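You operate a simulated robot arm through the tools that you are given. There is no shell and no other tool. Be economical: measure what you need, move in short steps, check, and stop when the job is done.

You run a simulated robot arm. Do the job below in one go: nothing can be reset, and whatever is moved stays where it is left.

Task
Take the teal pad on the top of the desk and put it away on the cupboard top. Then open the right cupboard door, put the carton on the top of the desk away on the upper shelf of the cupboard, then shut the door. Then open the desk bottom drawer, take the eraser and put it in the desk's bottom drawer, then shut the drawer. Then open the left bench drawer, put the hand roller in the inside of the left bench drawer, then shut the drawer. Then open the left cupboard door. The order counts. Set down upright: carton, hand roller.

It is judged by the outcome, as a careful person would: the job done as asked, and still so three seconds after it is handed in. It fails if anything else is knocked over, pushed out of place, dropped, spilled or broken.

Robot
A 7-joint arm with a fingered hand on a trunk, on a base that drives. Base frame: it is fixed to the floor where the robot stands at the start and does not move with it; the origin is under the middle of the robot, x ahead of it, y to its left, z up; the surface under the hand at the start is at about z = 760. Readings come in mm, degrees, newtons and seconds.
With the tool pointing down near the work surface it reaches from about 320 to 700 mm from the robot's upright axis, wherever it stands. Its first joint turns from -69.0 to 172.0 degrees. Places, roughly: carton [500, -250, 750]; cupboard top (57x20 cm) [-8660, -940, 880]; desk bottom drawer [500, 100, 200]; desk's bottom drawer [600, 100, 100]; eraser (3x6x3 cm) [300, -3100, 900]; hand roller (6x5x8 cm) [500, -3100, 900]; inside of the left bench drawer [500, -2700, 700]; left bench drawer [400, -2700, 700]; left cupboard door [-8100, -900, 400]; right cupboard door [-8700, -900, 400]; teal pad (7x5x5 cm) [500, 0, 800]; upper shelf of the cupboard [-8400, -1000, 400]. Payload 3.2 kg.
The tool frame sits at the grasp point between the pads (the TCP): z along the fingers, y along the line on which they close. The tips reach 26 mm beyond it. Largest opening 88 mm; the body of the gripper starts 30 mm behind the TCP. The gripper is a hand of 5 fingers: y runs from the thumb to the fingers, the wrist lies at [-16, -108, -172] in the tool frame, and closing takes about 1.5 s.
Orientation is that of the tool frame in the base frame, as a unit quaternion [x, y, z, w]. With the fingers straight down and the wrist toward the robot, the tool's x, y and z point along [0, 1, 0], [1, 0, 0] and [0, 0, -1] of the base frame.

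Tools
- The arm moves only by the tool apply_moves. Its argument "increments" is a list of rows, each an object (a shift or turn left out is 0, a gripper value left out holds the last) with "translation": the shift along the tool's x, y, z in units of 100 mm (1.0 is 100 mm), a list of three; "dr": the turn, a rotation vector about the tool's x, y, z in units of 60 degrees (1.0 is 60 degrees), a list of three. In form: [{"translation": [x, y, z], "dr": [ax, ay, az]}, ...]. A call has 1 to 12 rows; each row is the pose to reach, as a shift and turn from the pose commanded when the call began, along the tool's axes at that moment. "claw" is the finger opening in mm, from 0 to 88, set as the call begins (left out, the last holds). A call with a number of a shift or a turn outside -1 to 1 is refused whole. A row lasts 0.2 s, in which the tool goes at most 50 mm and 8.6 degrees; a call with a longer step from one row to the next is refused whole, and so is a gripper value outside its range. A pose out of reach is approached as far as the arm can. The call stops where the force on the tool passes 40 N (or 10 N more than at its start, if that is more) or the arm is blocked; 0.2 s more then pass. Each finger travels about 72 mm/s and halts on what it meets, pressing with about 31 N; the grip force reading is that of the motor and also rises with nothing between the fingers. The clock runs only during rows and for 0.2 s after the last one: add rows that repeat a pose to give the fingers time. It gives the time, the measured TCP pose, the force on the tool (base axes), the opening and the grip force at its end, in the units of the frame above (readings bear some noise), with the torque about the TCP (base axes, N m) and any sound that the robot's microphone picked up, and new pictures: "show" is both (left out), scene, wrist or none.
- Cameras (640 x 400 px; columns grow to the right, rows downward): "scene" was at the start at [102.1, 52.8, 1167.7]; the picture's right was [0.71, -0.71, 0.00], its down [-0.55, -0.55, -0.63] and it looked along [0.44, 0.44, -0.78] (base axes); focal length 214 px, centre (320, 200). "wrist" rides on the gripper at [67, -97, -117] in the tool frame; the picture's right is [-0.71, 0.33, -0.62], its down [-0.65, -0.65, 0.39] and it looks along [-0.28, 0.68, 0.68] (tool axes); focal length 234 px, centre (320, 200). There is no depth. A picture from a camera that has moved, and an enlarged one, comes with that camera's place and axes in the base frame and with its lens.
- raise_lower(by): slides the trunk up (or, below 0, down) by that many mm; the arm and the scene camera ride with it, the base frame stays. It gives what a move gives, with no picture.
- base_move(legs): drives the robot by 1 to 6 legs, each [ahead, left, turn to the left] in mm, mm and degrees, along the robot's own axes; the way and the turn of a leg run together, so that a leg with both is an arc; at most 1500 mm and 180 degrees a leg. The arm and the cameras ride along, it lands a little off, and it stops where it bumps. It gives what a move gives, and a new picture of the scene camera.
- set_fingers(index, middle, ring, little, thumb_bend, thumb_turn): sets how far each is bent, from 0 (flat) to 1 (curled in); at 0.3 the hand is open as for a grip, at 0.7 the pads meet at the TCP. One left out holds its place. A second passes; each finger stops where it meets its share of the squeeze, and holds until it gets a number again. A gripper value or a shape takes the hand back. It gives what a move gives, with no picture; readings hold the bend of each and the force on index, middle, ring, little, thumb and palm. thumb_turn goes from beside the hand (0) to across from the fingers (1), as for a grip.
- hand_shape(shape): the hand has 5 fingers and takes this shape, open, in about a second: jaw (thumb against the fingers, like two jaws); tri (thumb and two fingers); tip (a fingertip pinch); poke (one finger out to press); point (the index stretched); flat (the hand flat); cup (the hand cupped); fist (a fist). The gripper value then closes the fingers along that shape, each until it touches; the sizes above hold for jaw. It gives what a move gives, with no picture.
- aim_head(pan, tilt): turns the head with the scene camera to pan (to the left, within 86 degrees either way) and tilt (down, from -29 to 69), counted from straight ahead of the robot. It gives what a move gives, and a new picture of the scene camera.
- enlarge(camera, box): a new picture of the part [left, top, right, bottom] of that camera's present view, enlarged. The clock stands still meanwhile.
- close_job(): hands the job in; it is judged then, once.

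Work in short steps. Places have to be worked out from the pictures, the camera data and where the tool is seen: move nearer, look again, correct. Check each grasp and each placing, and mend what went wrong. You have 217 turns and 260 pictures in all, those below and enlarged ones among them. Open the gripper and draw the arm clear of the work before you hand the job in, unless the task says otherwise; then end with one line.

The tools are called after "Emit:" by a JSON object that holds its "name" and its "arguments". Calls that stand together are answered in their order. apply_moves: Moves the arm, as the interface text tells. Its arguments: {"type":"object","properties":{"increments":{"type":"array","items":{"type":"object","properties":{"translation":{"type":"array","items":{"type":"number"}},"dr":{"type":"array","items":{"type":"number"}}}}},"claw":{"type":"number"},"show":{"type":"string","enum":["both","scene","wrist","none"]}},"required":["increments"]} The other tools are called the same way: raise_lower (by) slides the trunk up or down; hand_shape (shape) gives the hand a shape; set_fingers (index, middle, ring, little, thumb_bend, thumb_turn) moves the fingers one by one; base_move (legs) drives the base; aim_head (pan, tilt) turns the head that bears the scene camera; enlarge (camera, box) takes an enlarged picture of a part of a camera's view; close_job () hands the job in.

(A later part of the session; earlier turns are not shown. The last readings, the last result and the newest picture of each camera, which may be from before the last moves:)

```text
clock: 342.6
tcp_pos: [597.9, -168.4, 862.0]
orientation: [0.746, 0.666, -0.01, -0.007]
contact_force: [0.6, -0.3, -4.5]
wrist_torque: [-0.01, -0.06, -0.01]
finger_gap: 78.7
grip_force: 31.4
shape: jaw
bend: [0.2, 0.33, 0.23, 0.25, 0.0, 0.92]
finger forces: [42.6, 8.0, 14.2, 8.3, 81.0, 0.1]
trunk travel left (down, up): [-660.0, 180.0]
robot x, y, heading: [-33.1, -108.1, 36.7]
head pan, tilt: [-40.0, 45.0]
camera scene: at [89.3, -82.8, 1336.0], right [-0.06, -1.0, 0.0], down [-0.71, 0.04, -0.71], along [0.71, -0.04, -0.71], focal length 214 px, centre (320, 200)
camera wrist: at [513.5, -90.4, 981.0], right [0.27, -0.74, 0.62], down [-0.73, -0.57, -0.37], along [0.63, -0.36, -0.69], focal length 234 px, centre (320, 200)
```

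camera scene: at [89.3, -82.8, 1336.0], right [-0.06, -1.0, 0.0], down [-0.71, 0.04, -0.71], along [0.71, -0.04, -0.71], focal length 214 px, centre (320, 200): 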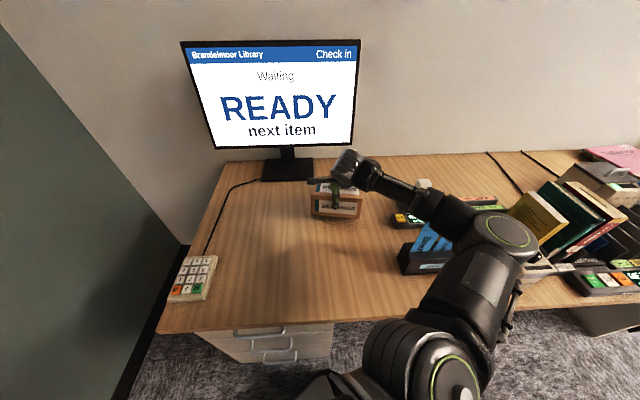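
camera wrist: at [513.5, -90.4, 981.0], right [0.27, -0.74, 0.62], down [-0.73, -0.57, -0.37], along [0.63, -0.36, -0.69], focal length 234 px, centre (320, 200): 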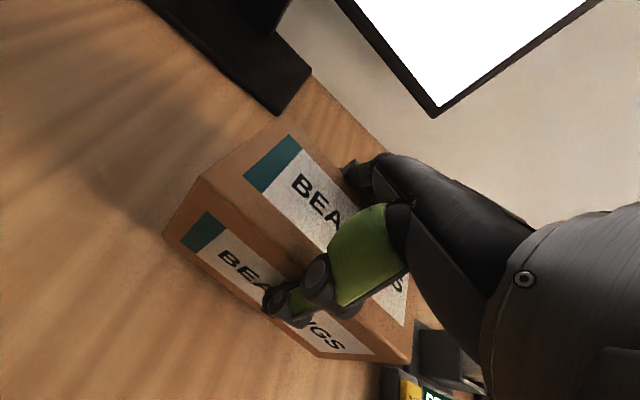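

The carton hangs level (~0.45 kg). Raise, draw in, and drive back along the same route.

Emit:
{"name": "raise_lower", "arguments": {"by": 180}}

Emit:
{"name": "apply_moves", "arguments": {"increments": [{"translation": [0, -0.2, 0]}, {"translation": [0, -0.5, 0]}, {"translation": [0, -0.8, 0]}, {"translation": [0, -1.0, 0]}, {"translation": [0, -1.0, 0]}], "show": "none"}}

Emit:
{"name": "base_move", "arguments": {"legs": [[-275, 167, 0], [0, 0, -85], [1062, -957, 0], [1062, -957, 0], [18, -891, 0], [740, -666, 0]]}}

```text
clock: 344.6
tcp_pos: [599.7, -168.0, 1043.0]
orientation: [0.746, 0.666, -0.01, -0.007]
contact_force: [-0.6, 0.0, -3.4]
wrist_torque: [0.01, -0.02, 0.02]
finger_gap: 78.9
grip_force: 31.5
shape: jaw
bend: [0.21, 0.33, 0.23, 0.25, 0.0, 0.92]
finger forces: [41.8, 7.7, 14.3, 8.1, 79.1, 0.0]
trunk travel left (down, up): [-840.0, 0.0]
robot x, y, heading: [-32.0, -108.0, 36.6]
head pan, tilt: [-40.0, 45.0]
```

```text
clock: 345.8
tcp_pos: [498.8, -156.4, 1046.2]
orientation: [0.746, 0.666, -0.009, -0.008]
contact_force: [-0.5, 0.8, -3.7]
wrist_torque: [0.0, 0.0, 0.0]
finger_gap: 78.4
grip_force: 30.7
shape: jaw
bend: [0.21, 0.33, 0.23, 0.25, 0.0, 0.92]
finger forces: [41.7, 7.6, 14.2, 7.8, 77.8, 0.0]
trunk travel left (down, up): [-840.0, 0.0]
robot x, y, heading: [-30.8, -108.7, 36.4]
head pan, tilt: [-40.0, 45.0]
```

```text
clock: 374.1
tcp_pos: [-1075.1, -5131.0, 1046.0]
orientation: [1.0, -0.013, -0.002, -0.011]
contact_force: [-0.6, -0.5, -4.5]
wrist_torque: [-0.02, 0.02, 0.01]
finger_gap: 78.5
grip_force: 30.9
shape: jaw
bend: [0.22, 0.33, 0.23, 0.26, 0.0, 0.93]
finger forces: [41.7, 7.2, 13.5, 7.2, 72.8, 0.1]
trunk travel left (down, up): [-840.0, 0.0]
robot x, y, heading: [-1069.4, -4599.3, -48.3]
head pan, tilt: [-40.0, 45.0]
camera scene: at [-1037.8, -4718.9, 1516.1], right [-1.0, -0.03, 0.0], down [-0.02, 0.71, -0.71], along [0.02, -0.71, -0.71], focal length 214 px, centre (320, 200)
```

scene: 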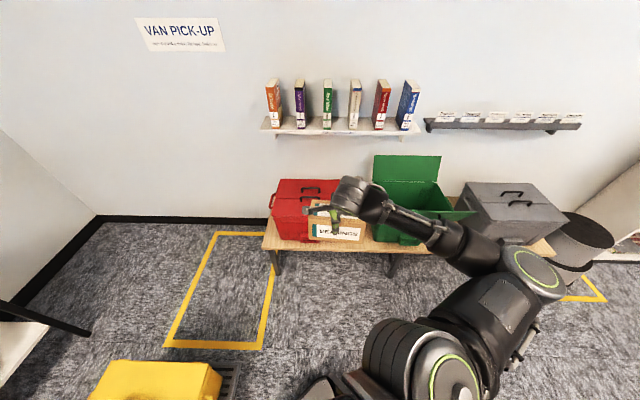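

Continue west below the sorter, then turn to north.

Emit:
{"name": "base_move", "arguments": {"legs": [[94, -285, 0], [0, 0, -90], [1083, -964, 0], [1083, -964, 0], [197, -229, 0], [0, 0, -90]]}}

```text
clock: 399.1
tcp_pos: [-4405.4, -4237.5, 1045.8]
orientation: [0.024, 1.0, -0.012, 0.002]
contact_force: [0.2, 0.3, -3.4]
wrist_torque: [0.0, 0.0, 0.01]
finger_gap: 78.4
grip_force: 31.3
shape: jaw
bend: [0.23, 0.34, 0.24, 0.27, 0.0, 0.93]
finger forces: [42.1, 6.4, 11.8, 6.0, 66.0, 0.0]
trunk travel left (down, up): [-840.0, 0.0]
robot x, y, heading: [-4423.1, -4774.7, 130.1]
head pan, tilt: [-40.0, 45.0]
camera scene: at [-4455.2, -4650.6, 1516.1], right [1.0, 0.01, 0.0], down [0.0, -0.71, -0.71], along [0.0, 0.71, -0.71], focal length 214 px, centre (320, 200)
```

scene: 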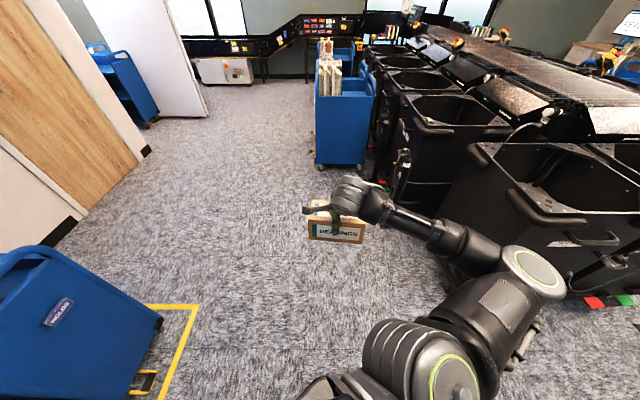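

Continue northwest/north, then turn west before the conveyor.

Emit:
{"name": "base_move", "arguments": {"legs": [[978, -135, 0], [1145, -193, 0], [1046, -854, 0], [625, -500, 0], [0, 0, 90], [-348, -413, 0]]}}

```text
clock: 426.5
tcp_pos: [-6059.8, -209.3, 1044.5]
orientation: [-0.682, 0.732, -0.007, 0.009]
contact_force: [0.0, 0.1, -3.9]
wrist_torque: [-0.03, 0.01, 0.0]
finger_gap: 78.5
grip_force: 30.9
shape: jaw
bend: [0.23, 0.34, 0.24, 0.27, 0.0, 0.93]
finger forces: [42.1, 6.0, 11.3, 5.7, 63.1, 0.0]
trunk travel left (down, up): [-840.0, 0.0]
robot x, y, heading: [-5527.5, -236.1, -140.8]
head pan, tilt: [-40.0, 45.0]
camera scene: at [-5651.1, -267.5, 1516.1], right [0.02, 1.0, 0.0], down [0.71, -0.01, -0.71], along [-0.71, 0.01, -0.71], focal length 214 px, centre (320, 200)
```

scene: 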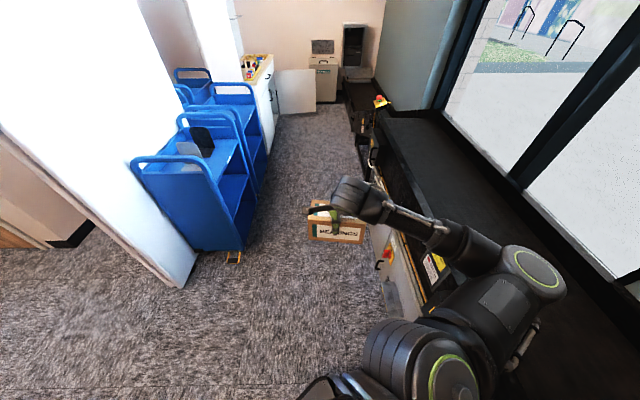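

Door in the distance is still open. Drive west along y≈-330 to x≈-8540 and turn so the hand faces the cupboard.

Emit:
{"name": "base_move", "arguments": {"legs": [[1028, -717, 0], [969, -790, 0], [398, -324, 0], [0, 0, 94]]}}

Emit:
{"name": "aim_head", "arguments": {"pan": -45, "tilt": 50}}

```text
clock: 445.3
tcp_pos: [-8535.3, -841.6, 1044.3]
orientation: [1.0, -0.006, -0.002, -0.011]
contact_force: [-0.1, 0.3, -3.3]
wrist_torque: [-0.02, 0.01, -0.04]
finger_gap: 78.5
grip_force: 31.1
shape: jaw
bend: [0.24, 0.35, 0.25, 0.28, 0.0, 0.93]
finger forces: [41.2, 5.7, 10.6, 5.2, 60.5, 0.2]
trunk travel left (down, up): [-840.0, 0.0]
robot x, y, heading: [-8538.4, -308.6, -47.5]
head pan, tilt: [-40.0, 45.0]
camera scene: at [-8504.4, -428.4, 1516.1], right [-1.0, -0.04, 0.0], down [-0.03, 0.71, -0.71], along [0.03, -0.71, -0.71], focal length 214 px, centre (320, 200)
```

scene: 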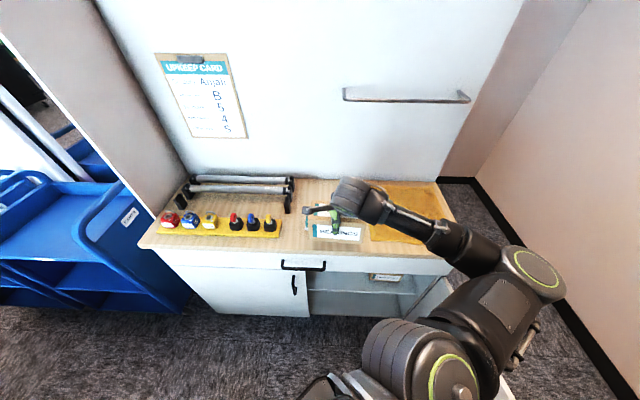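

```text
clock: 446.0
tcp_pos: [-8535.9, -841.5, 1044.9]
orientation: [1.0, -0.006, -0.002, -0.011]
contact_force: [0.4, -0.7, -4.2]
wrist_torque: [-0.02, -0.03, 0.0]
finger_gap: 78.1
grip_force: 30.4
shape: jaw
bend: [0.24, 0.35, 0.25, 0.28, 0.0, 0.93]
finger forces: [41.2, 5.6, 10.7, 5.4, 60.5, 0.0]
trunk travel left (down, up): [-840.0, 0.0]
robot x, y, heading: [-8540.0, -308.5, -47.7]
head pan, tilt: [-45.0, 50.0]
camera scene: at [-8511.2, -424.1, 1509.2], right [-1.0, 0.05, 0.0], down [0.03, 0.77, -0.64], along [-0.03, -0.64, -0.77], focal length 214 px, centre (320, 200)
```

scene: 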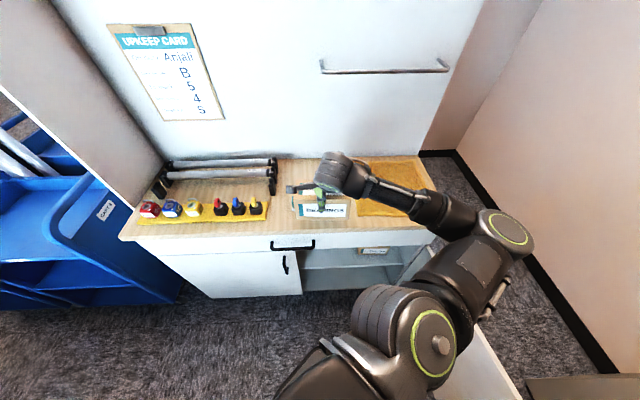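

Back off 140 mm so the carton clears the counter edge, then lower it to shelf height and look.

Emit:
{"name": "base_move", "arguments": {"legs": [[-98, 103, 0]]}}

Emit:
{"name": "raise_lower", "arguments": {"by": -530}}

Emit:
{"name": "aim_head", "arguments": {"pan": -40, "tilt": 25}}

```text
clock: 447.3
tcp_pos: [-8525.8, -700.3, 1044.5]
orientation: [1.0, -0.006, -0.002, -0.012]
contact_force: [-0.7, -0.4, -3.7]
wrist_torque: [0.02, 0.0, -0.04]
finger_gap: 78.3
grip_force: 31.3
shape: jaw
bend: [0.24, 0.35, 0.25, 0.28, 0.0, 0.93]
finger forces: [41.2, 5.8, 10.6, 5.3, 60.6, 0.0]
trunk travel left (down, up): [-840.0, 0.0]
robot x, y, heading: [-8531.7, -167.0, -47.4]
head pan, tilt: [-45.0, 50.0]
camera scene: at [-8501.5, -284.0, 1509.1], right [-1.0, 0.05, 0.0], down [0.03, 0.77, -0.64], along [-0.03, -0.64, -0.77], focal length 214 px, centre (320, 200)
```

scene: 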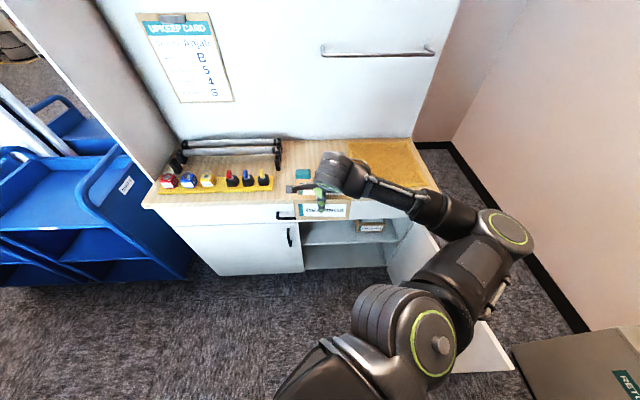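

```text
refused: -530 is not a number from -400 to 400
```

```text
clock: 448.2
tcp_pos: [-8526.1, -699.7, 1045.3]
orientation: [1.0, -0.006, -0.002, -0.011]
contact_force: [0.7, 0.3, -3.9]
wrist_torque: [0.02, -0.02, 0.03]
finger_gap: 78.4
grip_force: 31.6
shape: jaw
bend: [0.24, 0.35, 0.25, 0.28, 0.0, 0.93]
finger forces: [41.3, 5.8, 10.6, 5.3, 60.6, 0.0]
trunk travel left (down, up): [-840.0, 0.0]
robot x, y, heading: [-8529.0, -168.4, -47.6]
head pan, tilt: [-40.0, 25.0]
camera scene: at [-8494.0, -298.5, 1546.5], right [-1.0, -0.04, 0.0], down [-0.02, 0.42, -0.91], along [0.04, -0.9, -0.42], focal length 214 px, centre (320, 200)
```

scene: 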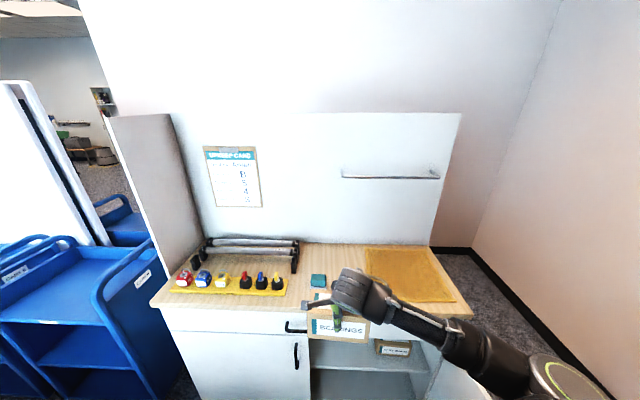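

Lower in two steps.

Emit:
{"name": "raise_lower", "arguments": {"by": -300}}

Emit:
{"name": "raise_lower", "arguments": {"by": -220}}

Emit:
{"name": "aim_head", "arguments": {"pan": -40, "tilt": 40}}

```text
clock: 451.2
tcp_pos: [-8525.6, -700.2, 745.5]
orientation: [1.0, -0.006, -0.001, -0.011]
contact_force: [-0.2, 0.1, -3.8]
wrist_torque: [-0.01, -0.01, 0.02]
finger_gap: 78.2
grip_force: 30.7
shape: jaw
bend: [0.24, 0.35, 0.25, 0.28, 0.0, 0.93]
finger forces: [41.3, 5.6, 10.6, 5.4, 60.4, 0.0]
trunk travel left (down, up): [-540.0, 300.0]
robot x, y, heading: [-8530.1, -164.7, -47.7]
head pan, tilt: [-40.0, 25.0]
```

```text
clock: 453.5
tcp_pos: [-8525.5, -699.0, 526.0]
orientation: [1.0, -0.006, -0.002, -0.011]
contact_force: [-0.1, 0.5, -4.3]
wrist_torque: [0.0, -0.01, 0.02]
finger_gap: 78.4
grip_force: 30.7
shape: jaw
bend: [0.24, 0.35, 0.25, 0.28, 0.0, 0.93]
finger forces: [41.2, 5.7, 10.6, 5.4, 60.3, 0.1]
trunk travel left (down, up): [-320.0, 520.0]
robot x, y, heading: [-8530.4, -167.2, -47.8]
head pan, tilt: [-40.0, 25.0]
```

```text
clock: 454.3
tcp_pos: [-8525.4, -700.0, 524.5]
orientation: [1.0, -0.006, -0.002, -0.011]
contact_force: [0.0, -0.6, -3.6]
wrist_torque: [-0.03, 0.01, 0.03]
finger_gap: 78.2
grip_force: 31.0
shape: jaw
bend: [0.24, 0.35, 0.25, 0.28, 0.0, 0.93]
finger forces: [41.2, 5.7, 10.5, 5.3, 60.4, 0.1]
trunk travel left (down, up): [-320.0, 520.0]
robot x, y, heading: [-8528.8, -168.7, -47.8]
head pan, tilt: [-40.0, 40.0]
camera scene: at [-8494.2, -290.6, 1003.4], right [-1.0, -0.04, 0.0], down [-0.03, 0.64, -0.77], along [0.03, -0.77, -0.64], focal length 214 px, centre (320, 200)
```

scene: 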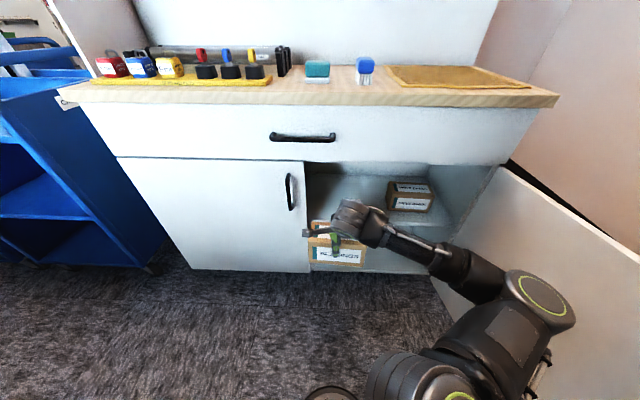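

Nice view. Zoom to locate the shelf's front edge.

Emit:
{"name": "enlarge", "arguments": {"camera": "scene", "box": [290, 150, 490, 275]}}

```text
3.20 times, centred on (390, 212) of scene
camera zoom: at [-8494.2, -290.6, 1003.4], right [-1.0, -0.04, 0.0], down [-0.03, 0.64, -0.77], along [0.03, -0.77, -0.64], focal length 686 px, centre (96, 160)
```

zoom: 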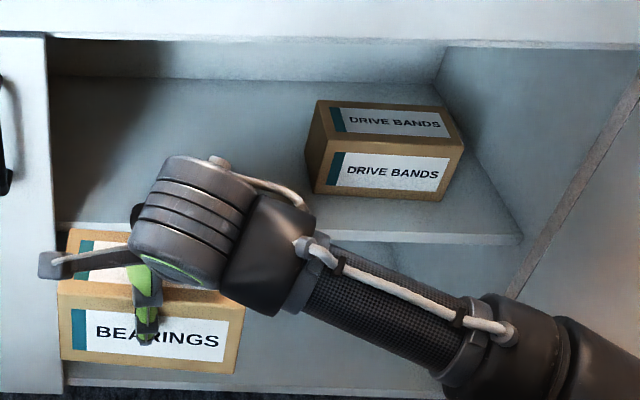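

Shelf front edge at y≈-895, z≈400; the opening's top (~700) is tight for the wrist. I'll tilt the hand 12° forward so the wrist stays outside, then drive in.

Emit:
{"name": "apply_moves", "arguments": {"increments": [{"dr": [-0.1, 0, 0]}, {"dr": [-0.21, 0, 0]}, {"translation": [0, 0, 0.1], "dr": [-0.21, 0, 0]}, {"translation": [0, 0, 0.2], "dr": [-0.21, 0, 0]}, {"translation": [0, 0, 0.2], "dr": [-0.21, 0, 0]}], "show": "none"}}

Emit:
{"name": "base_move", "arguments": {"legs": [[108, -110, 0]]}}

```text
clock: 455.5
tcp_pos: [-8525.9, -699.5, 505.3]
orientation: [0.995, -0.005, -0.002, 0.098]
contact_force: [-0.3, -0.4, -4.0]
wrist_torque: [0.02, -0.01, -0.01]
finger_gap: 78.2
grip_force: 30.9
shape: jaw
bend: [0.24, 0.35, 0.25, 0.28, 0.0, 0.93]
finger forces: [40.8, 5.7, 10.4, 5.2, 60.7, 0.0]
trunk travel left (down, up): [-320.0, 520.0]
robot x, y, heading: [-8531.3, -168.7, -47.6]
head pan, tilt: [-40.0, 40.0]
```

```text
clock: 456.9
tcp_pos: [-8533.8, -854.1, 505.6]
orientation: [0.995, -0.005, -0.002, 0.097]
contact_force: [-0.1, 0.5, -4.6]
wrist_torque: [0.0, 0.0, -0.01]
finger_gap: 78.1
grip_force: 31.1
shape: jaw
bend: [0.24, 0.35, 0.25, 0.28, 0.0, 0.93]
finger forces: [40.7, 5.7, 10.4, 5.1, 60.7, 0.0]
trunk travel left (down, up): [-320.0, 520.0]
robot x, y, heading: [-8537.8, -320.5, -47.7]
head pan, tilt: [-40.0, 40.0]
camera scene: at [-8502.4, -444.6, 1003.3], right [-1.0, -0.04, 0.0], down [-0.03, 0.64, -0.77], along [0.03, -0.76, -0.64], focal length 214 px, centre (320, 200)
```

scene: 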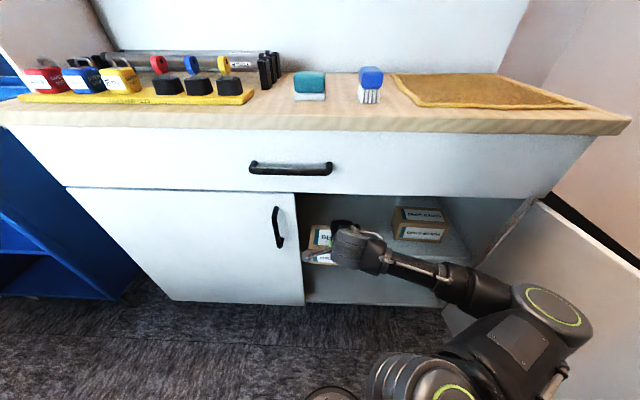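

Entering cleanly. Advance the last 76 mm.

Emit:
{"name": "base_move", "arguments": {"legs": [[60, -47, 0]]}}

Emit:
{"name": "enlarge", "arguments": {"camera": "scene", "box": [280, 180, 480, 305]}}

```text
clock: 457.9
tcp_pos: [-8528.6, -929.4, 504.6]
orientation: [0.995, -0.005, -0.002, 0.097]
contact_force: [1.6, -0.4, -4.2]
wrist_torque: [-0.01, 0.0, 0.0]
finger_gap: 78.5
grip_force: 31.5
shape: jaw
bend: [0.24, 0.35, 0.25, 0.28, 0.0, 0.93]
finger forces: [40.9, 5.7, 10.4, 5.1, 60.9, 0.0]
trunk travel left (down, up): [-320.0, 520.0]
robot x, y, heading: [-8531.4, -396.4, -47.4]
head pan, tilt: [-40.0, 40.0]
camera scene: at [-8497.0, -520.5, 1003.3], right [-1.0, -0.04, 0.0], down [-0.03, 0.64, -0.77], along [0.03, -0.76, -0.64], focal length 214 px, centre (320, 200)
```

scene: 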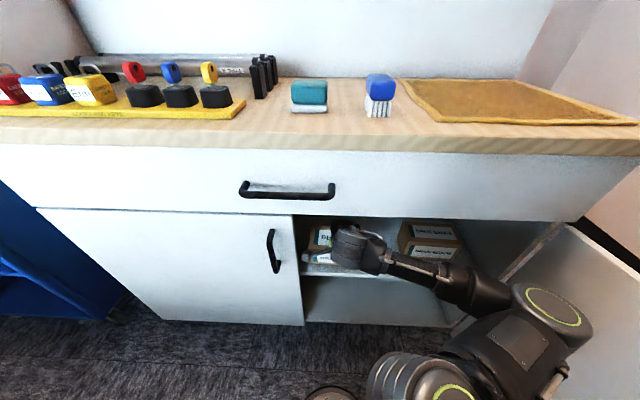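

```text
3.20 times, centred on (380, 242) of scene
camera zoom: at [-8497.0, -520.5, 1003.3], right [-1.0, -0.04, 0.0], down [-0.03, 0.64, -0.77], along [0.03, -0.76, -0.64], focal length 686 px, centre (128, 64)
```

zoom: 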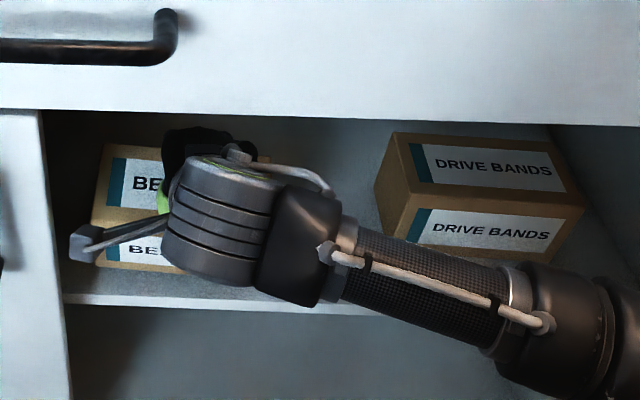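

Carton is over the shelf. Move in 10 mm more and lower ~22 mm.

Emit:
{"name": "apply_moves", "arguments": {"increments": [{"translation": [0, 0.098, 0.02]}, {"translation": [0, 0.078, 0.118]}, {"translation": [0, 0.062, 0.196]}, {"translation": [0, 0.052, 0.24]}, {"translation": [0, 0.052, 0.24]}], "show": "none"}}

```text
clock: 459.1
tcp_pos: [-8528.4, -939.3, 487.3]
orientation: [0.995, -0.005, -0.001, 0.102]
contact_force: [-0.6, -1.8, 18.6]
wrist_torque: [0.58, 0.0, 0.01]
finger_gap: 78.2
grip_force: 31.1
shape: jaw
bend: [0.24, 0.35, 0.25, 0.28, 0.0, 0.93]
finger forces: [44.3, 5.8, 12.0, 6.6, 61.6, 0.0]
trunk travel left (down, up): [-320.0, 520.0]
robot x, y, heading: [-8532.1, -399.2, -47.6]
head pan, tilt: [-40.0, 40.0]
```

Near edge touches the shelf. Reduce the tilt by ~5° so it drops less, then check.

Emit:
{"name": "apply_moves", "arguments": {"increments": [{"dr": [0.05, 0, 0]}, {"translation": [0, 0, 0.02], "dr": [0.1, 0, 0]}, {"translation": [0, 0, 0.02], "dr": [0.1, 0, 0]}], "show": "scene"}}

```text
clock: 459.9
tcp_pos: [-8529.6, -939.9, 483.0]
orientation: [0.999, -0.005, -0.002, 0.047]
contact_force: [-1.8, -6.7, 17.8]
wrist_torque: [0.37, -0.22, -0.05]
finger_gap: 78.2
grip_force: 30.7
shape: jaw
bend: [0.24, 0.35, 0.25, 0.28, 0.0, 0.93]
finger forces: [47.6, 6.3, 11.8, 5.5, 59.1, 0.1]
trunk travel left (down, up): [-320.0, 520.0]
robot x, y, heading: [-8533.8, -394.9, -47.5]
head pan, tilt: [-40.0, 40.0]
camera scene: at [-8497.1, -518.2, 1003.7], right [-1.0, -0.04, 0.0], down [-0.03, 0.64, -0.77], along [0.03, -0.77, -0.64], focal length 214 px, centre (320, 200)
```

scene: 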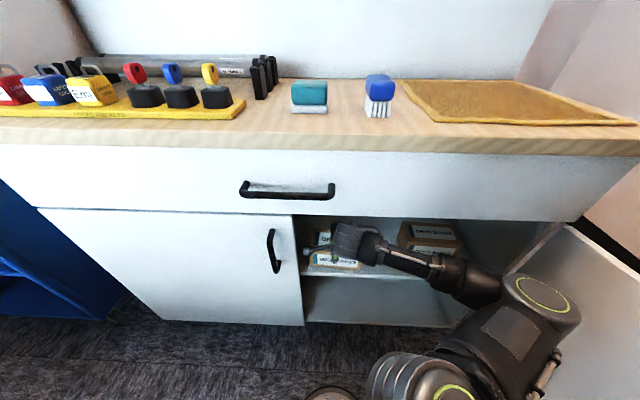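

Tilt only ~5° now. Release with the wide finger opening.

Emit:
{"name": "set_fingers", "arguments": {"index": 0.12, "middle": 0.12, "ring": 0.12, "little": 0.12, "thumb_bend": 0.0}}

Emit:
{"name": "enlarge", "arguments": {"camera": "scene", "box": [280, 180, 480, 305]}}

```text
clock: 460.9
tcp_pos: [-8529.5, -938.6, 480.5]
orientation: [0.999, -0.005, -0.003, 0.045]
contact_force: [-0.3, -0.1, -0.5]
wrist_torque: [-0.02, 0.02, 0.02]
finger_gap: 114.1
grip_force: 0.6
shape: fingers
bend: [0.12, 0.12, 0.12, 0.12, 0.0, 1.0]
finger forces: [0.1, 0.0, 0.1, 0.0, 1.0, 0.0]
trunk travel left (down, up): [-320.0, 520.0]
robot x, y, heading: [-8530.7, -396.4, -47.4]
head pan, tilt: [-40.0, 40.0]
```

```text
3.20 times, centred on (380, 242) of scene
camera zoom: at [-8497.0, -519.6, 1003.4], right [-1.0, -0.04, 0.0], down [-0.03, 0.64, -0.77], along [0.03, -0.77, -0.64], focal length 686 px, centre (128, 64)
```

zoom: 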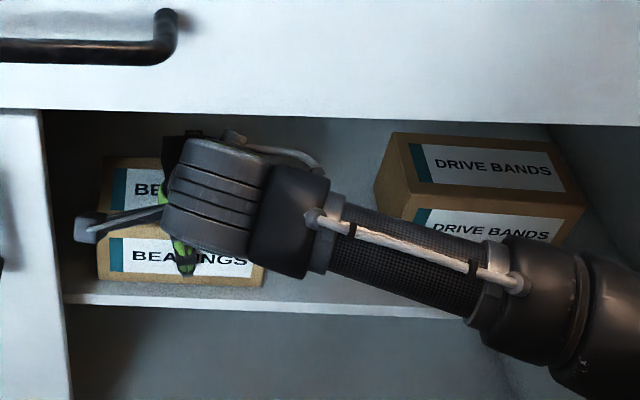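

The carton stands upright. To get out without lifting the wrist into the frame, tilt the hand so the far fingers rise over the carton.

Emit:
{"name": "apply_moves", "arguments": {"increments": [{"translation": [0, 0, -0.08], "dr": [-0.06, 0, 0]}, {"translation": [0, 0, -0.16], "dr": [-0.13, 0, 0]}, {"translation": [0, 0, -0.24], "dr": [-0.2, 0, 0]}, {"translation": [0, -0.01, -0.32], "dr": [-0.27, 0, 0]}, {"translation": [0, -0.01, -0.42], "dr": [-0.34, 0, 0]}, {"translation": [0, -0.01, -0.42], "dr": [-0.34, 0, 0]}], "show": "scene"}}

Emit:
{"name": "enlarge", "arguments": {"camera": "scene", "box": [280, 180, 480, 305]}}

```text
clock: 462.3
tcp_pos: [-8535.2, -939.6, 522.1]
orientation: [0.976, -0.013, -0.008, 0.218]
contact_force: [-0.1, 0.0, -0.4]
wrist_torque: [-0.05, 0.02, -0.02]
finger_gap: 114.3
grip_force: 0.0
shape: fingers
bend: [0.12, 0.12, 0.12, 0.12, 0.0, 1.0]
finger forces: [0.0, 0.0, 0.0, 0.0, 0.1, 0.0]
out of reach, approached as far as the arm can: row 5, 6
trunk travel left (down, up): [-320.0, 520.0]
robot x, y, heading: [-8532.4, -398.5, -47.5]
head pan, tilt: [-40.0, 40.0]
camera scene: at [-8496.9, -519.7, 1003.4], right [-1.0, -0.04, 0.0], down [-0.03, 0.64, -0.77], along [0.03, -0.77, -0.64], focal length 214 px, centre (320, 200)
```

scene: 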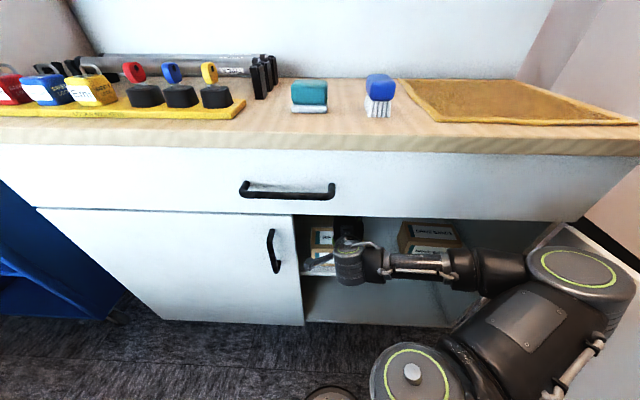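

```text
3.20 times, centred on (380, 242) of scene
camera zoom: at [-8496.9, -519.7, 1003.4], right [-1.0, -0.04, 0.0], down [-0.03, 0.64, -0.77], along [0.03, -0.77, -0.64], focal length 686 px, centre (128, 64)
```

zoom: 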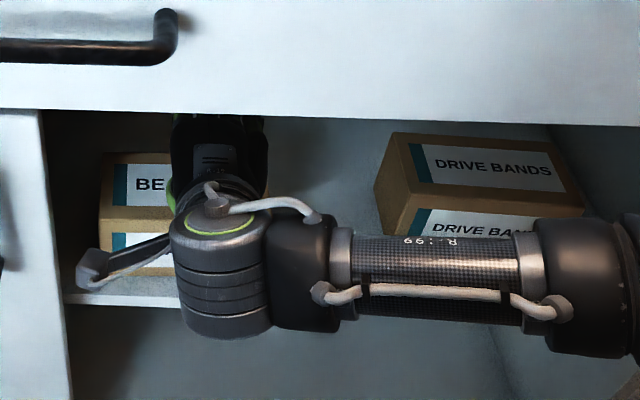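

Fingertips are above the carton and it hasn't moved. Back straight out.

Emit:
{"name": "base_move", "arguments": {"legs": [[-100, 115, 0], [-120, 110, 0]]}}

Emit:
{"name": "raise_lower", "arguments": {"by": 300}}

Emit:
{"name": "aim_head", "arguments": {"pan": -30, "tilt": 45}}

```text
clock: 464.9
tcp_pos: [-8518.4, -633.2, 521.6]
orientation: [0.976, -0.014, -0.009, 0.218]
contact_force: [-0.3, 0.5, 0.5]
wrist_torque: [-0.01, 0.02, 0.01]
finger_gap: 114.4
grip_force: 0.1
shape: fingers
bend: [0.12, 0.12, 0.12, 0.12, 0.0, 1.0]
finger forces: [0.0, 0.1, 0.1, 0.0, 0.0, 0.0]
trunk travel left (down, up): [-320.0, 520.0]
robot x, y, heading: [-8517.6, -93.4, -47.5]
head pan, tilt: [-40.0, 40.0]
stopped in leg 2: the robot was blocked; the commanded pose is now the measured one
camera scene: at [-8479.3, -211.5, 1003.4], right [-1.0, -0.04, 0.0], down [-0.03, 0.64, -0.77], along [0.03, -0.77, -0.64], focal length 214 px, centre (320, 200)
```

scene: 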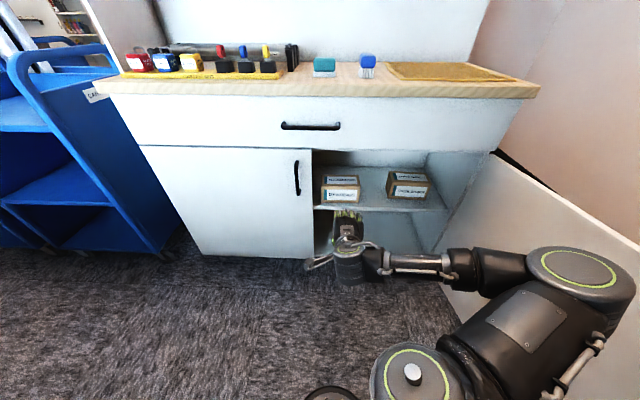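

```text
clock: 467.9
tcp_pos: [-8519.0, -632.0, 822.8]
orientation: [0.976, -0.014, -0.008, 0.218]
contact_force: [0.1, -0.9, -0.5]
wrist_torque: [0.01, 0.0, -0.02]
finger_gap: 114.3
grip_force: 0.0
shape: fingers
bend: [0.12, 0.12, 0.12, 0.12, 0.0, 1.0]
finger forces: [0.0, 0.0, 0.0, 0.0, 0.1, 0.0]
trunk travel left (down, up): [-620.0, 220.0]
robot x, y, heading: [-8512.9, -87.4, -47.4]
head pan, tilt: [-40.0, 40.0]
```

```text
clock: 468.6
tcp_pos: [-8519.0, -632.6, 822.1]
orientation: [0.976, -0.014, -0.008, 0.218]
contact_force: [0.6, 0.7, 0.4]
wrist_torque: [-0.02, -0.01, 0.01]
finger_gap: 114.4
grip_force: 0.1
shape: fingers
bend: [0.12, 0.12, 0.12, 0.12, 0.0, 1.0]
finger forces: [0.0, 0.1, 0.1, 0.0, 0.0, 0.0]
trunk travel left (down, up): [-620.0, 220.0]
robot x, y, heading: [-8513.8, -87.8, -47.4]
head pan, tilt: [-30.0, 45.0]
camera scene: at [-8465.5, -206.1, 1296.2], right [-0.98, -0.22, 0.0], down [-0.15, 0.69, -0.71], along [0.15, -0.69, -0.71], focal length 214 px, centre (320, 200)
```

scene: 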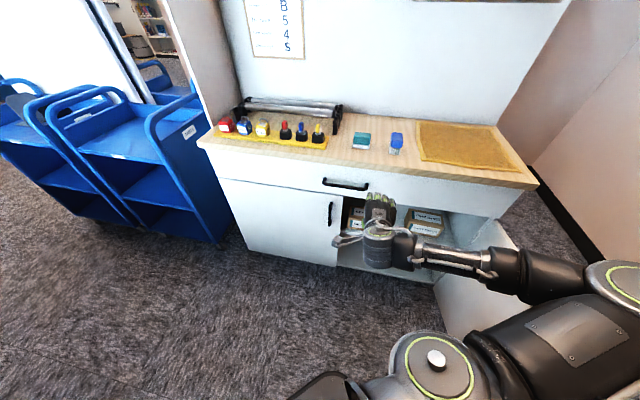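

The carton stands on the shelf, and the pad is still on top. Now shut the door: re-verticalise the hand, close fingers, and swing the arm over to the outside of the open door.

Emit:
{"name": "apply_moves", "arguments": {"increments": [{"translation": [0, 0.2, 0.05], "dr": [0.13, 0, 0]}, {"translation": [0, 0.4, 0.12], "dr": [0.26, 0, 0]}, {"translation": [0, 0.6, 0.2], "dr": [0.38, 0, 0]}, {"translation": [0, 0.7, 0.3], "dr": [0.42, 0, 0]}, {"translation": [0, 0.7, 0.3], "dr": [0.42, 0, 0]}], "claw": 10, "show": "none"}}

Emit:
{"name": "base_move", "arguments": {"legs": [[0, 0, -64], [30, -70, 0]]}}

Emit:
{"name": "aim_head", "arguments": {"pan": -45, "tilt": 45}}

```text
clock: 469.8
tcp_pos: [-8521.8, -708.7, 824.8]
orientation: [1.0, -0.016, -0.007, 0.0]
contact_force: [0.0, -0.8, 0.2]
wrist_torque: [0.02, 0.02, 0.0]
finger_gap: 10.5
grip_force: 0.1
shape: jaw
bend: [0.65, 0.62, 0.72, 0.65, 0.55, 1.0]
finger forces: [0.1, 0.0, 0.0, 0.0, 0.1, 0.0]
trunk travel left (down, up): [-620.0, 220.0]
robot x, y, heading: [-8513.6, -86.9, -47.5]
head pan, tilt: [-30.0, 45.0]
```

```text
clock: 473.6
tcp_pos: [-9149.3, -358.9, 824.7]
orientation: [0.84, -0.543, -0.005, -0.004]
contact_force: [-0.4, 0.0, 0.4]
wrist_torque: [0.0, 0.0, -0.02]
finger_gap: 10.3
grip_force: 0.0
shape: jaw
bend: [0.65, 0.62, 0.72, 0.65, 0.55, 1.0]
finger forces: [0.0, 0.0, 0.1, 0.1, 0.0, 0.1]
trunk travel left (down, up): [-620.0, 220.0]
robot x, y, heading: [-8592.9, -91.0, -111.2]
head pan, tilt: [-30.0, 45.0]
camera scene: at [-8674.9, -189.4, 1296.1], right [-0.62, 0.78, 0.0], down [0.55, 0.44, -0.71], along [-0.55, -0.44, -0.71], focal length 214 px, centre (320, 200)
```

scene: 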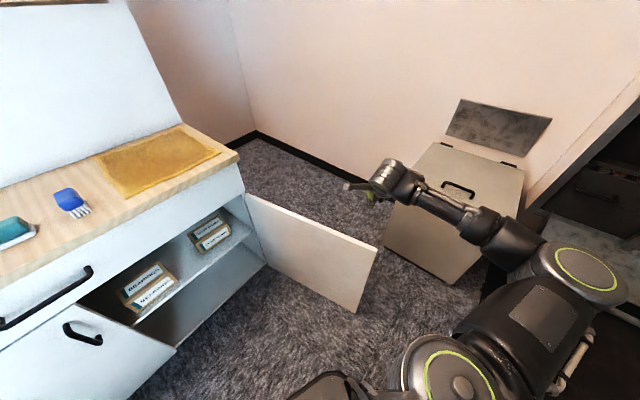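

```text
clock: 474.4
tcp_pos: [-9149.0, -358.0, 824.7]
orientation: [0.84, -0.543, -0.005, -0.004]
contact_force: [0.7, 0.3, -0.4]
wrist_torque: [-0.03, 0.0, 0.02]
finger_gap: 10.2
grip_force: 0.1
shape: jaw
bend: [0.65, 0.62, 0.72, 0.65, 0.55, 1.0]
finger forces: [0.1, 0.0, 0.1, 0.0, 0.0, 0.0]
trunk travel left (down, up): [-620.0, 220.0]
robot x, y, heading: [-8592.6, -93.4, -111.5]
head pan, tilt: [-45.0, 45.0]
camera scene: at [-8684.7, -171.3, 1296.2], right [-0.4, 0.92, 0.0], down [0.65, 0.28, -0.71], along [-0.65, -0.28, -0.71], focal length 214 px, centre (320, 200)
```

scene: 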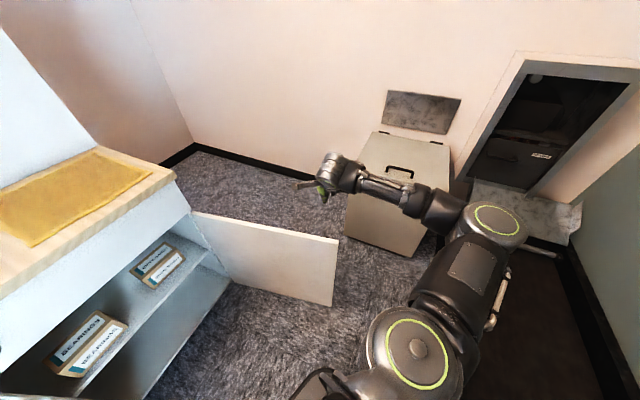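

Hand is ~75 mm outside the door near its free edge. Lower so the fingers sit below the door top, then sweep the door toward closed with base moves.

Emit:
{"name": "raise_lower", "arguments": {"by": -140}}

Emit:
{"name": "base_move", "arguments": {"legs": [[-85, 353, 0], [71, 223, 0]]}}

```text
clock: 476.1
tcp_pos: [-9148.9, -357.9, 683.1]
orientation: [0.84, -0.542, -0.006, -0.003]
contact_force: [-0.1, -0.2, 0.0]
wrist_torque: [-0.02, -0.01, -0.01]
finger_gap: 10.2
grip_force: 0.1
shape: jaw
bend: [0.65, 0.62, 0.72, 0.65, 0.55, 1.0]
finger forces: [0.0, 0.0, 0.0, 0.0, 0.0, 0.0]
trunk travel left (down, up): [-480.0, 360.0]
robot x, y, heading: [-8588.7, -93.7, -111.2]
head pan, tilt: [-45.0, 45.0]
```

```text
clock: 479.8
tcp_pos: [-8609.2, -554.9, 685.8]
orientation: [0.84, -0.543, -0.005, -0.003]
contact_force: [0.6, 1.1, 0.0]
wrist_torque: [0.02, 0.02, 0.0]
finger_gap: 10.1
grip_force: 0.1
shape: jaw
bend: [0.65, 0.62, 0.72, 0.65, 0.55, 1.0]
finger forces: [0.1, 0.1, 0.0, 0.0, 0.1, 0.0]
trunk travel left (down, up): [-480.0, 360.0]
robot x, y, heading: [-8050.0, -287.7, -111.4]
head pan, tilt: [-45.0, 45.0]
camera scene: at [-8144.3, -369.0, 1156.2], right [-0.4, 0.92, 0.0], down [0.65, 0.28, -0.71], along [-0.65, -0.28, -0.71], focal length 214 px, centre (320, 200)
```

scene: 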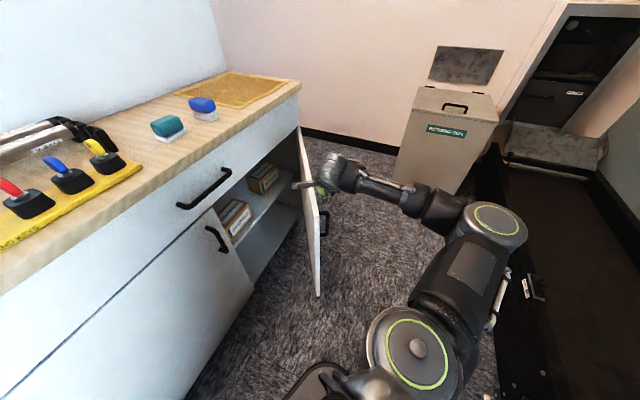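

Door ~35°. Continue to nearly shut.

Emit:
{"name": "base_move", "arguments": {"legs": [[119, 124, 0]]}}

Emit:
{"name": "raise_lower", "arguments": {"by": -170}}

Emit:
{"name": "base_move", "arguments": {"legs": [[70, 28, 0]]}}

```text
clock: 481.2
tcp_pos: [-8538.0, -711.5, 684.1]
orientation: [0.839, -0.544, -0.005, -0.003]
contact_force: [1.6, -0.3, -0.1]
wrist_torque: [0.02, 0.0, 0.01]
finger_gap: 10.3
grip_force: 0.1
shape: jaw
bend: [0.65, 0.62, 0.72, 0.65, 0.55, 1.0]
finger forces: [0.0, 0.0, 0.0, 0.0, 0.0, 0.0]
trunk travel left (down, up): [-480.0, 360.0]
robot x, y, heading: [-7978.8, -443.8, -111.6]
head pan, tilt: [-45.0, 45.0]
camera scene: at [-8072.7, -525.7, 1156.1], right [-0.4, 0.92, 0.0], down [0.65, 0.28, -0.71], along [-0.65, -0.28, -0.71], focal length 214 px, centre (320, 200)
```

scene: 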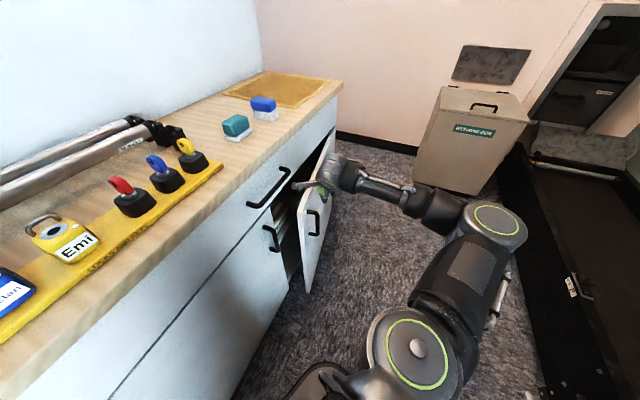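

```text
clock: 483.1
tcp_pos: [-8537.5, -709.2, 513.9]
orientation: [0.84, -0.543, -0.005, -0.003]
contact_force: [0.1, 0.2, -0.6]
wrist_torque: [0.0, -0.02, 0.02]
finger_gap: 10.2
grip_force: 0.1
shape: jaw
bend: [0.65, 0.62, 0.72, 0.65, 0.55, 1.0]
finger forces: [0.0, 0.1, 0.0, 0.0, 0.1, 0.0]
trunk travel left (down, up): [-310.0, 530.0]
robot x, y, heading: [-7980.6, -444.1, -111.7]
head pan, tilt: [-45.0, 45.0]
```

```text
clock: 484.2
tcp_pos: [-8537.7, -786.4, 513.7]
orientation: [0.839, -0.543, -0.005, -0.003]
contact_force: [0.5, 0.6, -0.8]
wrist_torque: [0.01, -0.01, 0.05]
finger_gap: 10.1
grip_force: 0.1
shape: jaw
bend: [0.65, 0.62, 0.72, 0.65, 0.55, 1.0]
finger forces: [0.0, 0.0, 0.0, 0.0, 0.1, 0.0]
trunk travel left (down, up): [-310.0, 530.0]
robot x, y, heading: [-7981.5, -522.6, -111.8]
head pan, tilt: [-45.0, 45.0]
camera scene: at [-8073.2, -600.5, 986.1], right [-0.4, 0.92, 0.0], down [0.65, 0.28, -0.71], along [-0.65, -0.28, -0.71], focal length 214 px, centre (320, 200)
```

scene: 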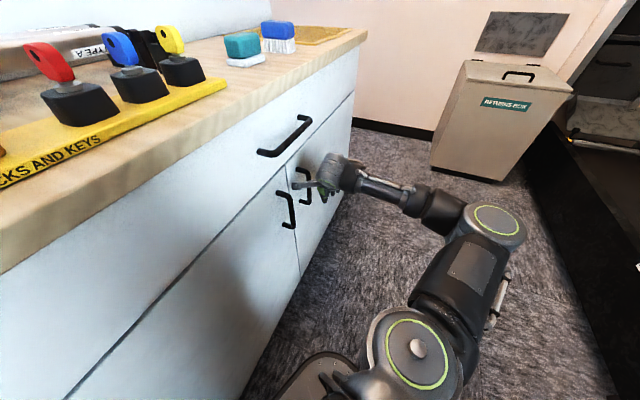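

Door looks nearly shut; press it home gently.

Emit:
{"name": "apply_moves", "arguments": {"increments": [{"translation": [0.11, 0.05, 0]}, {"translation": [0.22, 0.1, 0]}, {"translation": [0.33, 0.15, 0]}, {"translation": [0.44, 0.2, 0]}, {"translation": [0.44, 0.2, 0]}], "show": "scene"}}

Emit:
{"name": "enlarge", "arguments": {"camera": "scene", "box": [240, 90, 400, 190]}}

```text
clock: 484.9
tcp_pos: [-8539.1, -808.3, 515.5]
orientation: [0.84, -0.543, -0.008, -0.005]
contact_force: [5.3, 22.1, 6.2]
wrist_torque: [-2.95, -0.11, 2.97]
finger_gap: 10.1
grip_force: 0.1
shape: jaw
bend: [0.65, 0.62, 0.72, 0.65, 0.55, 1.0]
finger forces: [0.0, 0.0, 0.1, 0.0, 0.0, 0.0]
trunk travel left (down, up): [-310.0, 530.0]
robot x, y, heading: [-7976.9, -518.6, -111.7]
head pan, tilt: [-45.0, 45.0]
stopped in row 3: the force on the tool passed its limit at 54 N (the readings are from after the stop); the commanded pose is now the measured one
camera scene: at [-8071.8, -595.6, 986.8], right [-0.39, 0.92, 0.0], down [0.65, 0.28, -0.71], along [-0.65, -0.28, -0.7], focal length 214 px, centre (320, 200)
```

scene: 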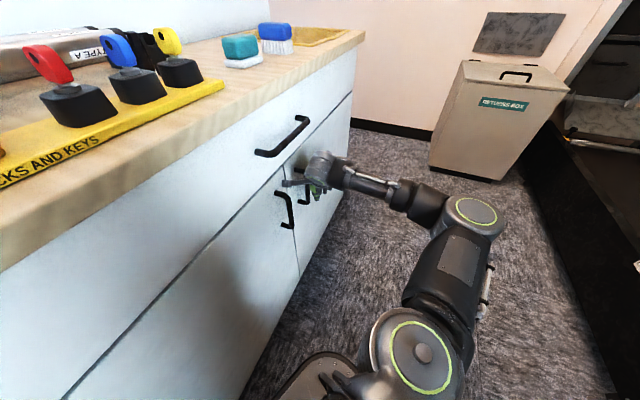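

```text
4.00 times, centred on (320, 140) of scene
camera zoom: at [-8071.8, -595.6, 986.8], right [-0.39, 0.92, 0.0], down [0.65, 0.28, -0.71], along [-0.65, -0.28, -0.7], focal length 858 px, centre (320, 440)
```

zoom: 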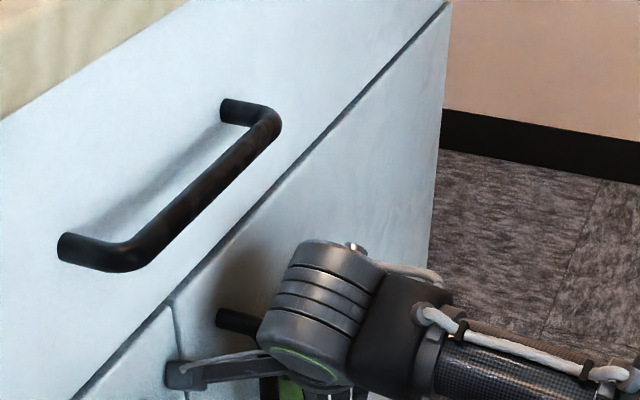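

The right door is shut flush. Back off, raise, and draw the arm in for the long drive.

Emit:
{"name": "base_move", "arguments": {"legs": [[-200, -80, 0]]}}

Emit:
{"name": "raise_lower", "arguments": {"by": 400}}

Emit:
{"name": "apply_moves", "arguments": {"increments": [{"translation": [0, -0.4, 0]}, {"translation": [0, -0.8, 0]}, {"translation": [0, -1.0, 0]}, {"translation": [0, -1.0, 0]}], "claw": 40, "show": "none"}}

Emit:
{"name": "apply_moves", "arguments": {"increments": [{"translation": [0, -0.4, 0]}, {"translation": [0, -0.8, 0]}, {"translation": [0, -0.95, 0]}, {"translation": [0, -0.95, 0]}], "show": "none"}}

```text
clock: 486.6
tcp_pos: [-8539.9, -595.8, 512.1]
orientation: [0.839, -0.543, -0.008, -0.006]
contact_force: [1.1, -0.6, 0.5]
wrist_torque: [0.02, -0.03, -0.02]
finger_gap: 10.2
grip_force: 0.1
shape: jaw
bend: [0.65, 0.62, 0.72, 0.65, 0.55, 1.0]
finger forces: [0.0, 0.0, 0.0, 0.1, 0.1, 0.1]
trunk travel left (down, up): [-310.0, 530.0]
robot x, y, heading: [-7980.1, -306.6, -112.1]
head pan, tilt: [-45.0, 45.0]
camera scene: at [-8073.9, -384.7, 986.2], right [-0.39, 0.92, 0.0], down [0.65, 0.28, -0.71], along [-0.65, -0.28, -0.71], focal length 214 px, centre (320, 200)
```

scene: 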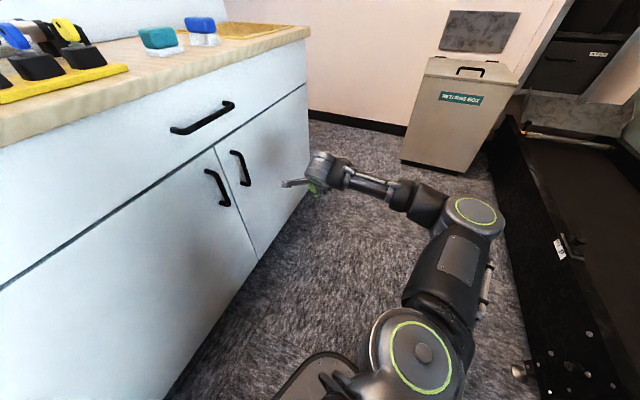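

```text
clock: 490.4
tcp_pos: [-8539.5, -596.3, 912.1]
orientation: [0.84, -0.543, -0.008, -0.009]
contact_force: [-0.4, -0.6, -0.1]
wrist_torque: [-0.02, 0.02, 0.04]
finger_gap: 10.4
grip_force: 0.0
shape: jaw
bend: [0.65, 0.62, 0.72, 0.65, 0.55, 1.0]
finger forces: [0.0, 0.0, 0.1, 0.0, 0.1, 0.0]
trunk travel left (down, up): [-710.0, 130.0]
robot x, y, heading: [-7978.5, -304.8, -111.9]
head pan, tilt: [-45.0, 45.0]
```

```text
clock: 491.4
tcp_pos: [-8448.2, -555.1, 912.1]
orientation: [0.839, -0.543, -0.008, -0.007]
contact_force: [-0.7, -1.1, 0.4]
wrist_torque: [0.01, 0.01, 0.02]
finger_gap: 39.7
grip_force: 0.1
shape: jaw
bend: [0.51, 0.44, 0.73, 0.5, 0.36, 1.0]
finger forces: [0.0, 0.0, 0.1, 0.0, 0.1, 0.1]
trunk travel left (down, up): [-710.0, 130.0]
robot x, y, heading: [-7977.0, -302.2, -112.0]
head pan, tilt: [-45.0, 45.0]
```

```text
clock: 492.4
tcp_pos: [-8388.6, -545.2, 912.5]
orientation: [0.839, -0.543, -0.008, -0.008]
contact_force: [1.5, -0.4, 0.6]
wrist_torque: [-0.04, -0.02, -0.01]
finger_gap: 39.8
grip_force: 0.1
shape: jaw
bend: [0.51, 0.44, 0.73, 0.5, 0.36, 1.0]
finger forces: [0.0, 0.0, 0.1, 0.0, 0.1, 0.0]
out of reach, approached as far as the arm can: row 2, 3, 4
trunk travel left (down, up): [-710.0, 130.0]
robot x, y, heading: [-7979.6, -304.2, -111.8]
head pan, tilt: [-45.0, 45.0]
```

Raise fully, turn (via the north side) and drive east.

Emit:
{"name": "raise_lower", "arguments": {"by": 130}}

Emit:
{"name": "base_move", "arguments": {"legs": [[0, 0, -180], [0, 0, -30], [955, -720, 0], [943, -742, 0], [0, 0, -90]]}}

```text
clock: 494.0
tcp_pos: [-8390.6, -544.6, 1042.3]
orientation: [0.84, -0.543, -0.008, -0.008]
contact_force: [-1.0, -0.1, 0.1]
wrist_torque: [-0.01, -0.01, 0.01]
finger_gap: 39.6
grip_force: 0.1
shape: jaw
bend: [0.51, 0.44, 0.73, 0.5, 0.36, 1.0]
finger forces: [0.1, 0.0, 0.0, 0.1, 0.0, 0.0]
trunk travel left (down, up): [-840.0, 0.0]
robot x, y, heading: [-7978.2, -308.0, -111.8]
head pan, tilt: [-45.0, 45.0]
```

```text
clock: 518.4
tcp_pos: [-5586.5, -764.2, 1043.2]
orientation: [0.999, -0.05, -0.012, -0.003]
contact_force: [-0.1, 0.2, -0.2]
wrist_torque: [-0.01, -0.01, 0.01]
finger_gap: 39.8
grip_force: 0.2
shape: jaw
bend: [0.51, 0.44, 0.73, 0.5, 0.36, 1.0]
finger forces: [0.0, 0.0, 0.0, 0.0, 0.0, 0.0]
trunk travel left (down, up): [-840.0, 0.0]
robot x, y, heading: [-5592.3, -287.6, -51.7]
head pan, tilt: [-45.0, 45.0]
camera scene: at [-5570.0, -408.8, 1516.2], right [-0.99, 0.12, 0.0], down [0.08, 0.7, -0.71], along [-0.08, -0.7, -0.71], focal length 214 px, centre (320, 200)
```

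scene: 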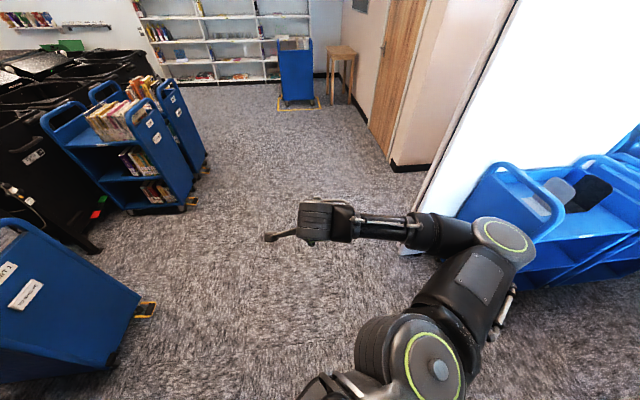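

Continue around the sorter.

Emit:
{"name": "base_move", "arguments": {"legs": [[1020, -806, 0], [1085, -806, 0], [1157, -149, 0], [1140, -9, 0], [0, 0, 90], [1138, -899, 0]]}}

```text
clock: 552.9
tcp_pos: [-2287.6, -4799.4, 1042.3]
orientation: [0.737, 0.676, -0.009, 0.006]
contact_force: [0.4, 0.2, 1.1]
wrist_torque: [-0.01, 0.01, 0.01]
finger_gap: 40.1
grip_force: 0.1
shape: jaw
bend: [0.51, 0.44, 0.73, 0.5, 0.36, 1.0]
finger forces: [0.0, 0.0, 0.0, 0.1, 0.1, 0.0]
trunk travel left (down, up): [-840.0, 0.0]
robot x, y, heading: [-2762.2, -4809.1, 39.3]
head pan, tilt: [-45.0, 45.0]
camera scene: at [-2644.0, -4785.8, 1516.2], right [-0.1, -0.99, 0.0], down [-0.7, 0.07, -0.71], along [0.7, -0.07, -0.71], focal length 214 px, centre (320, 200)
```

scene: 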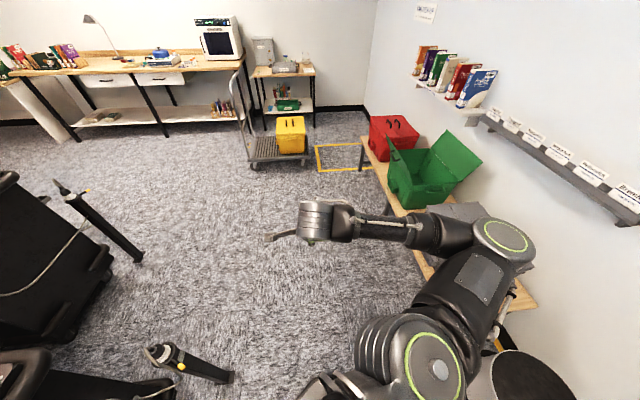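

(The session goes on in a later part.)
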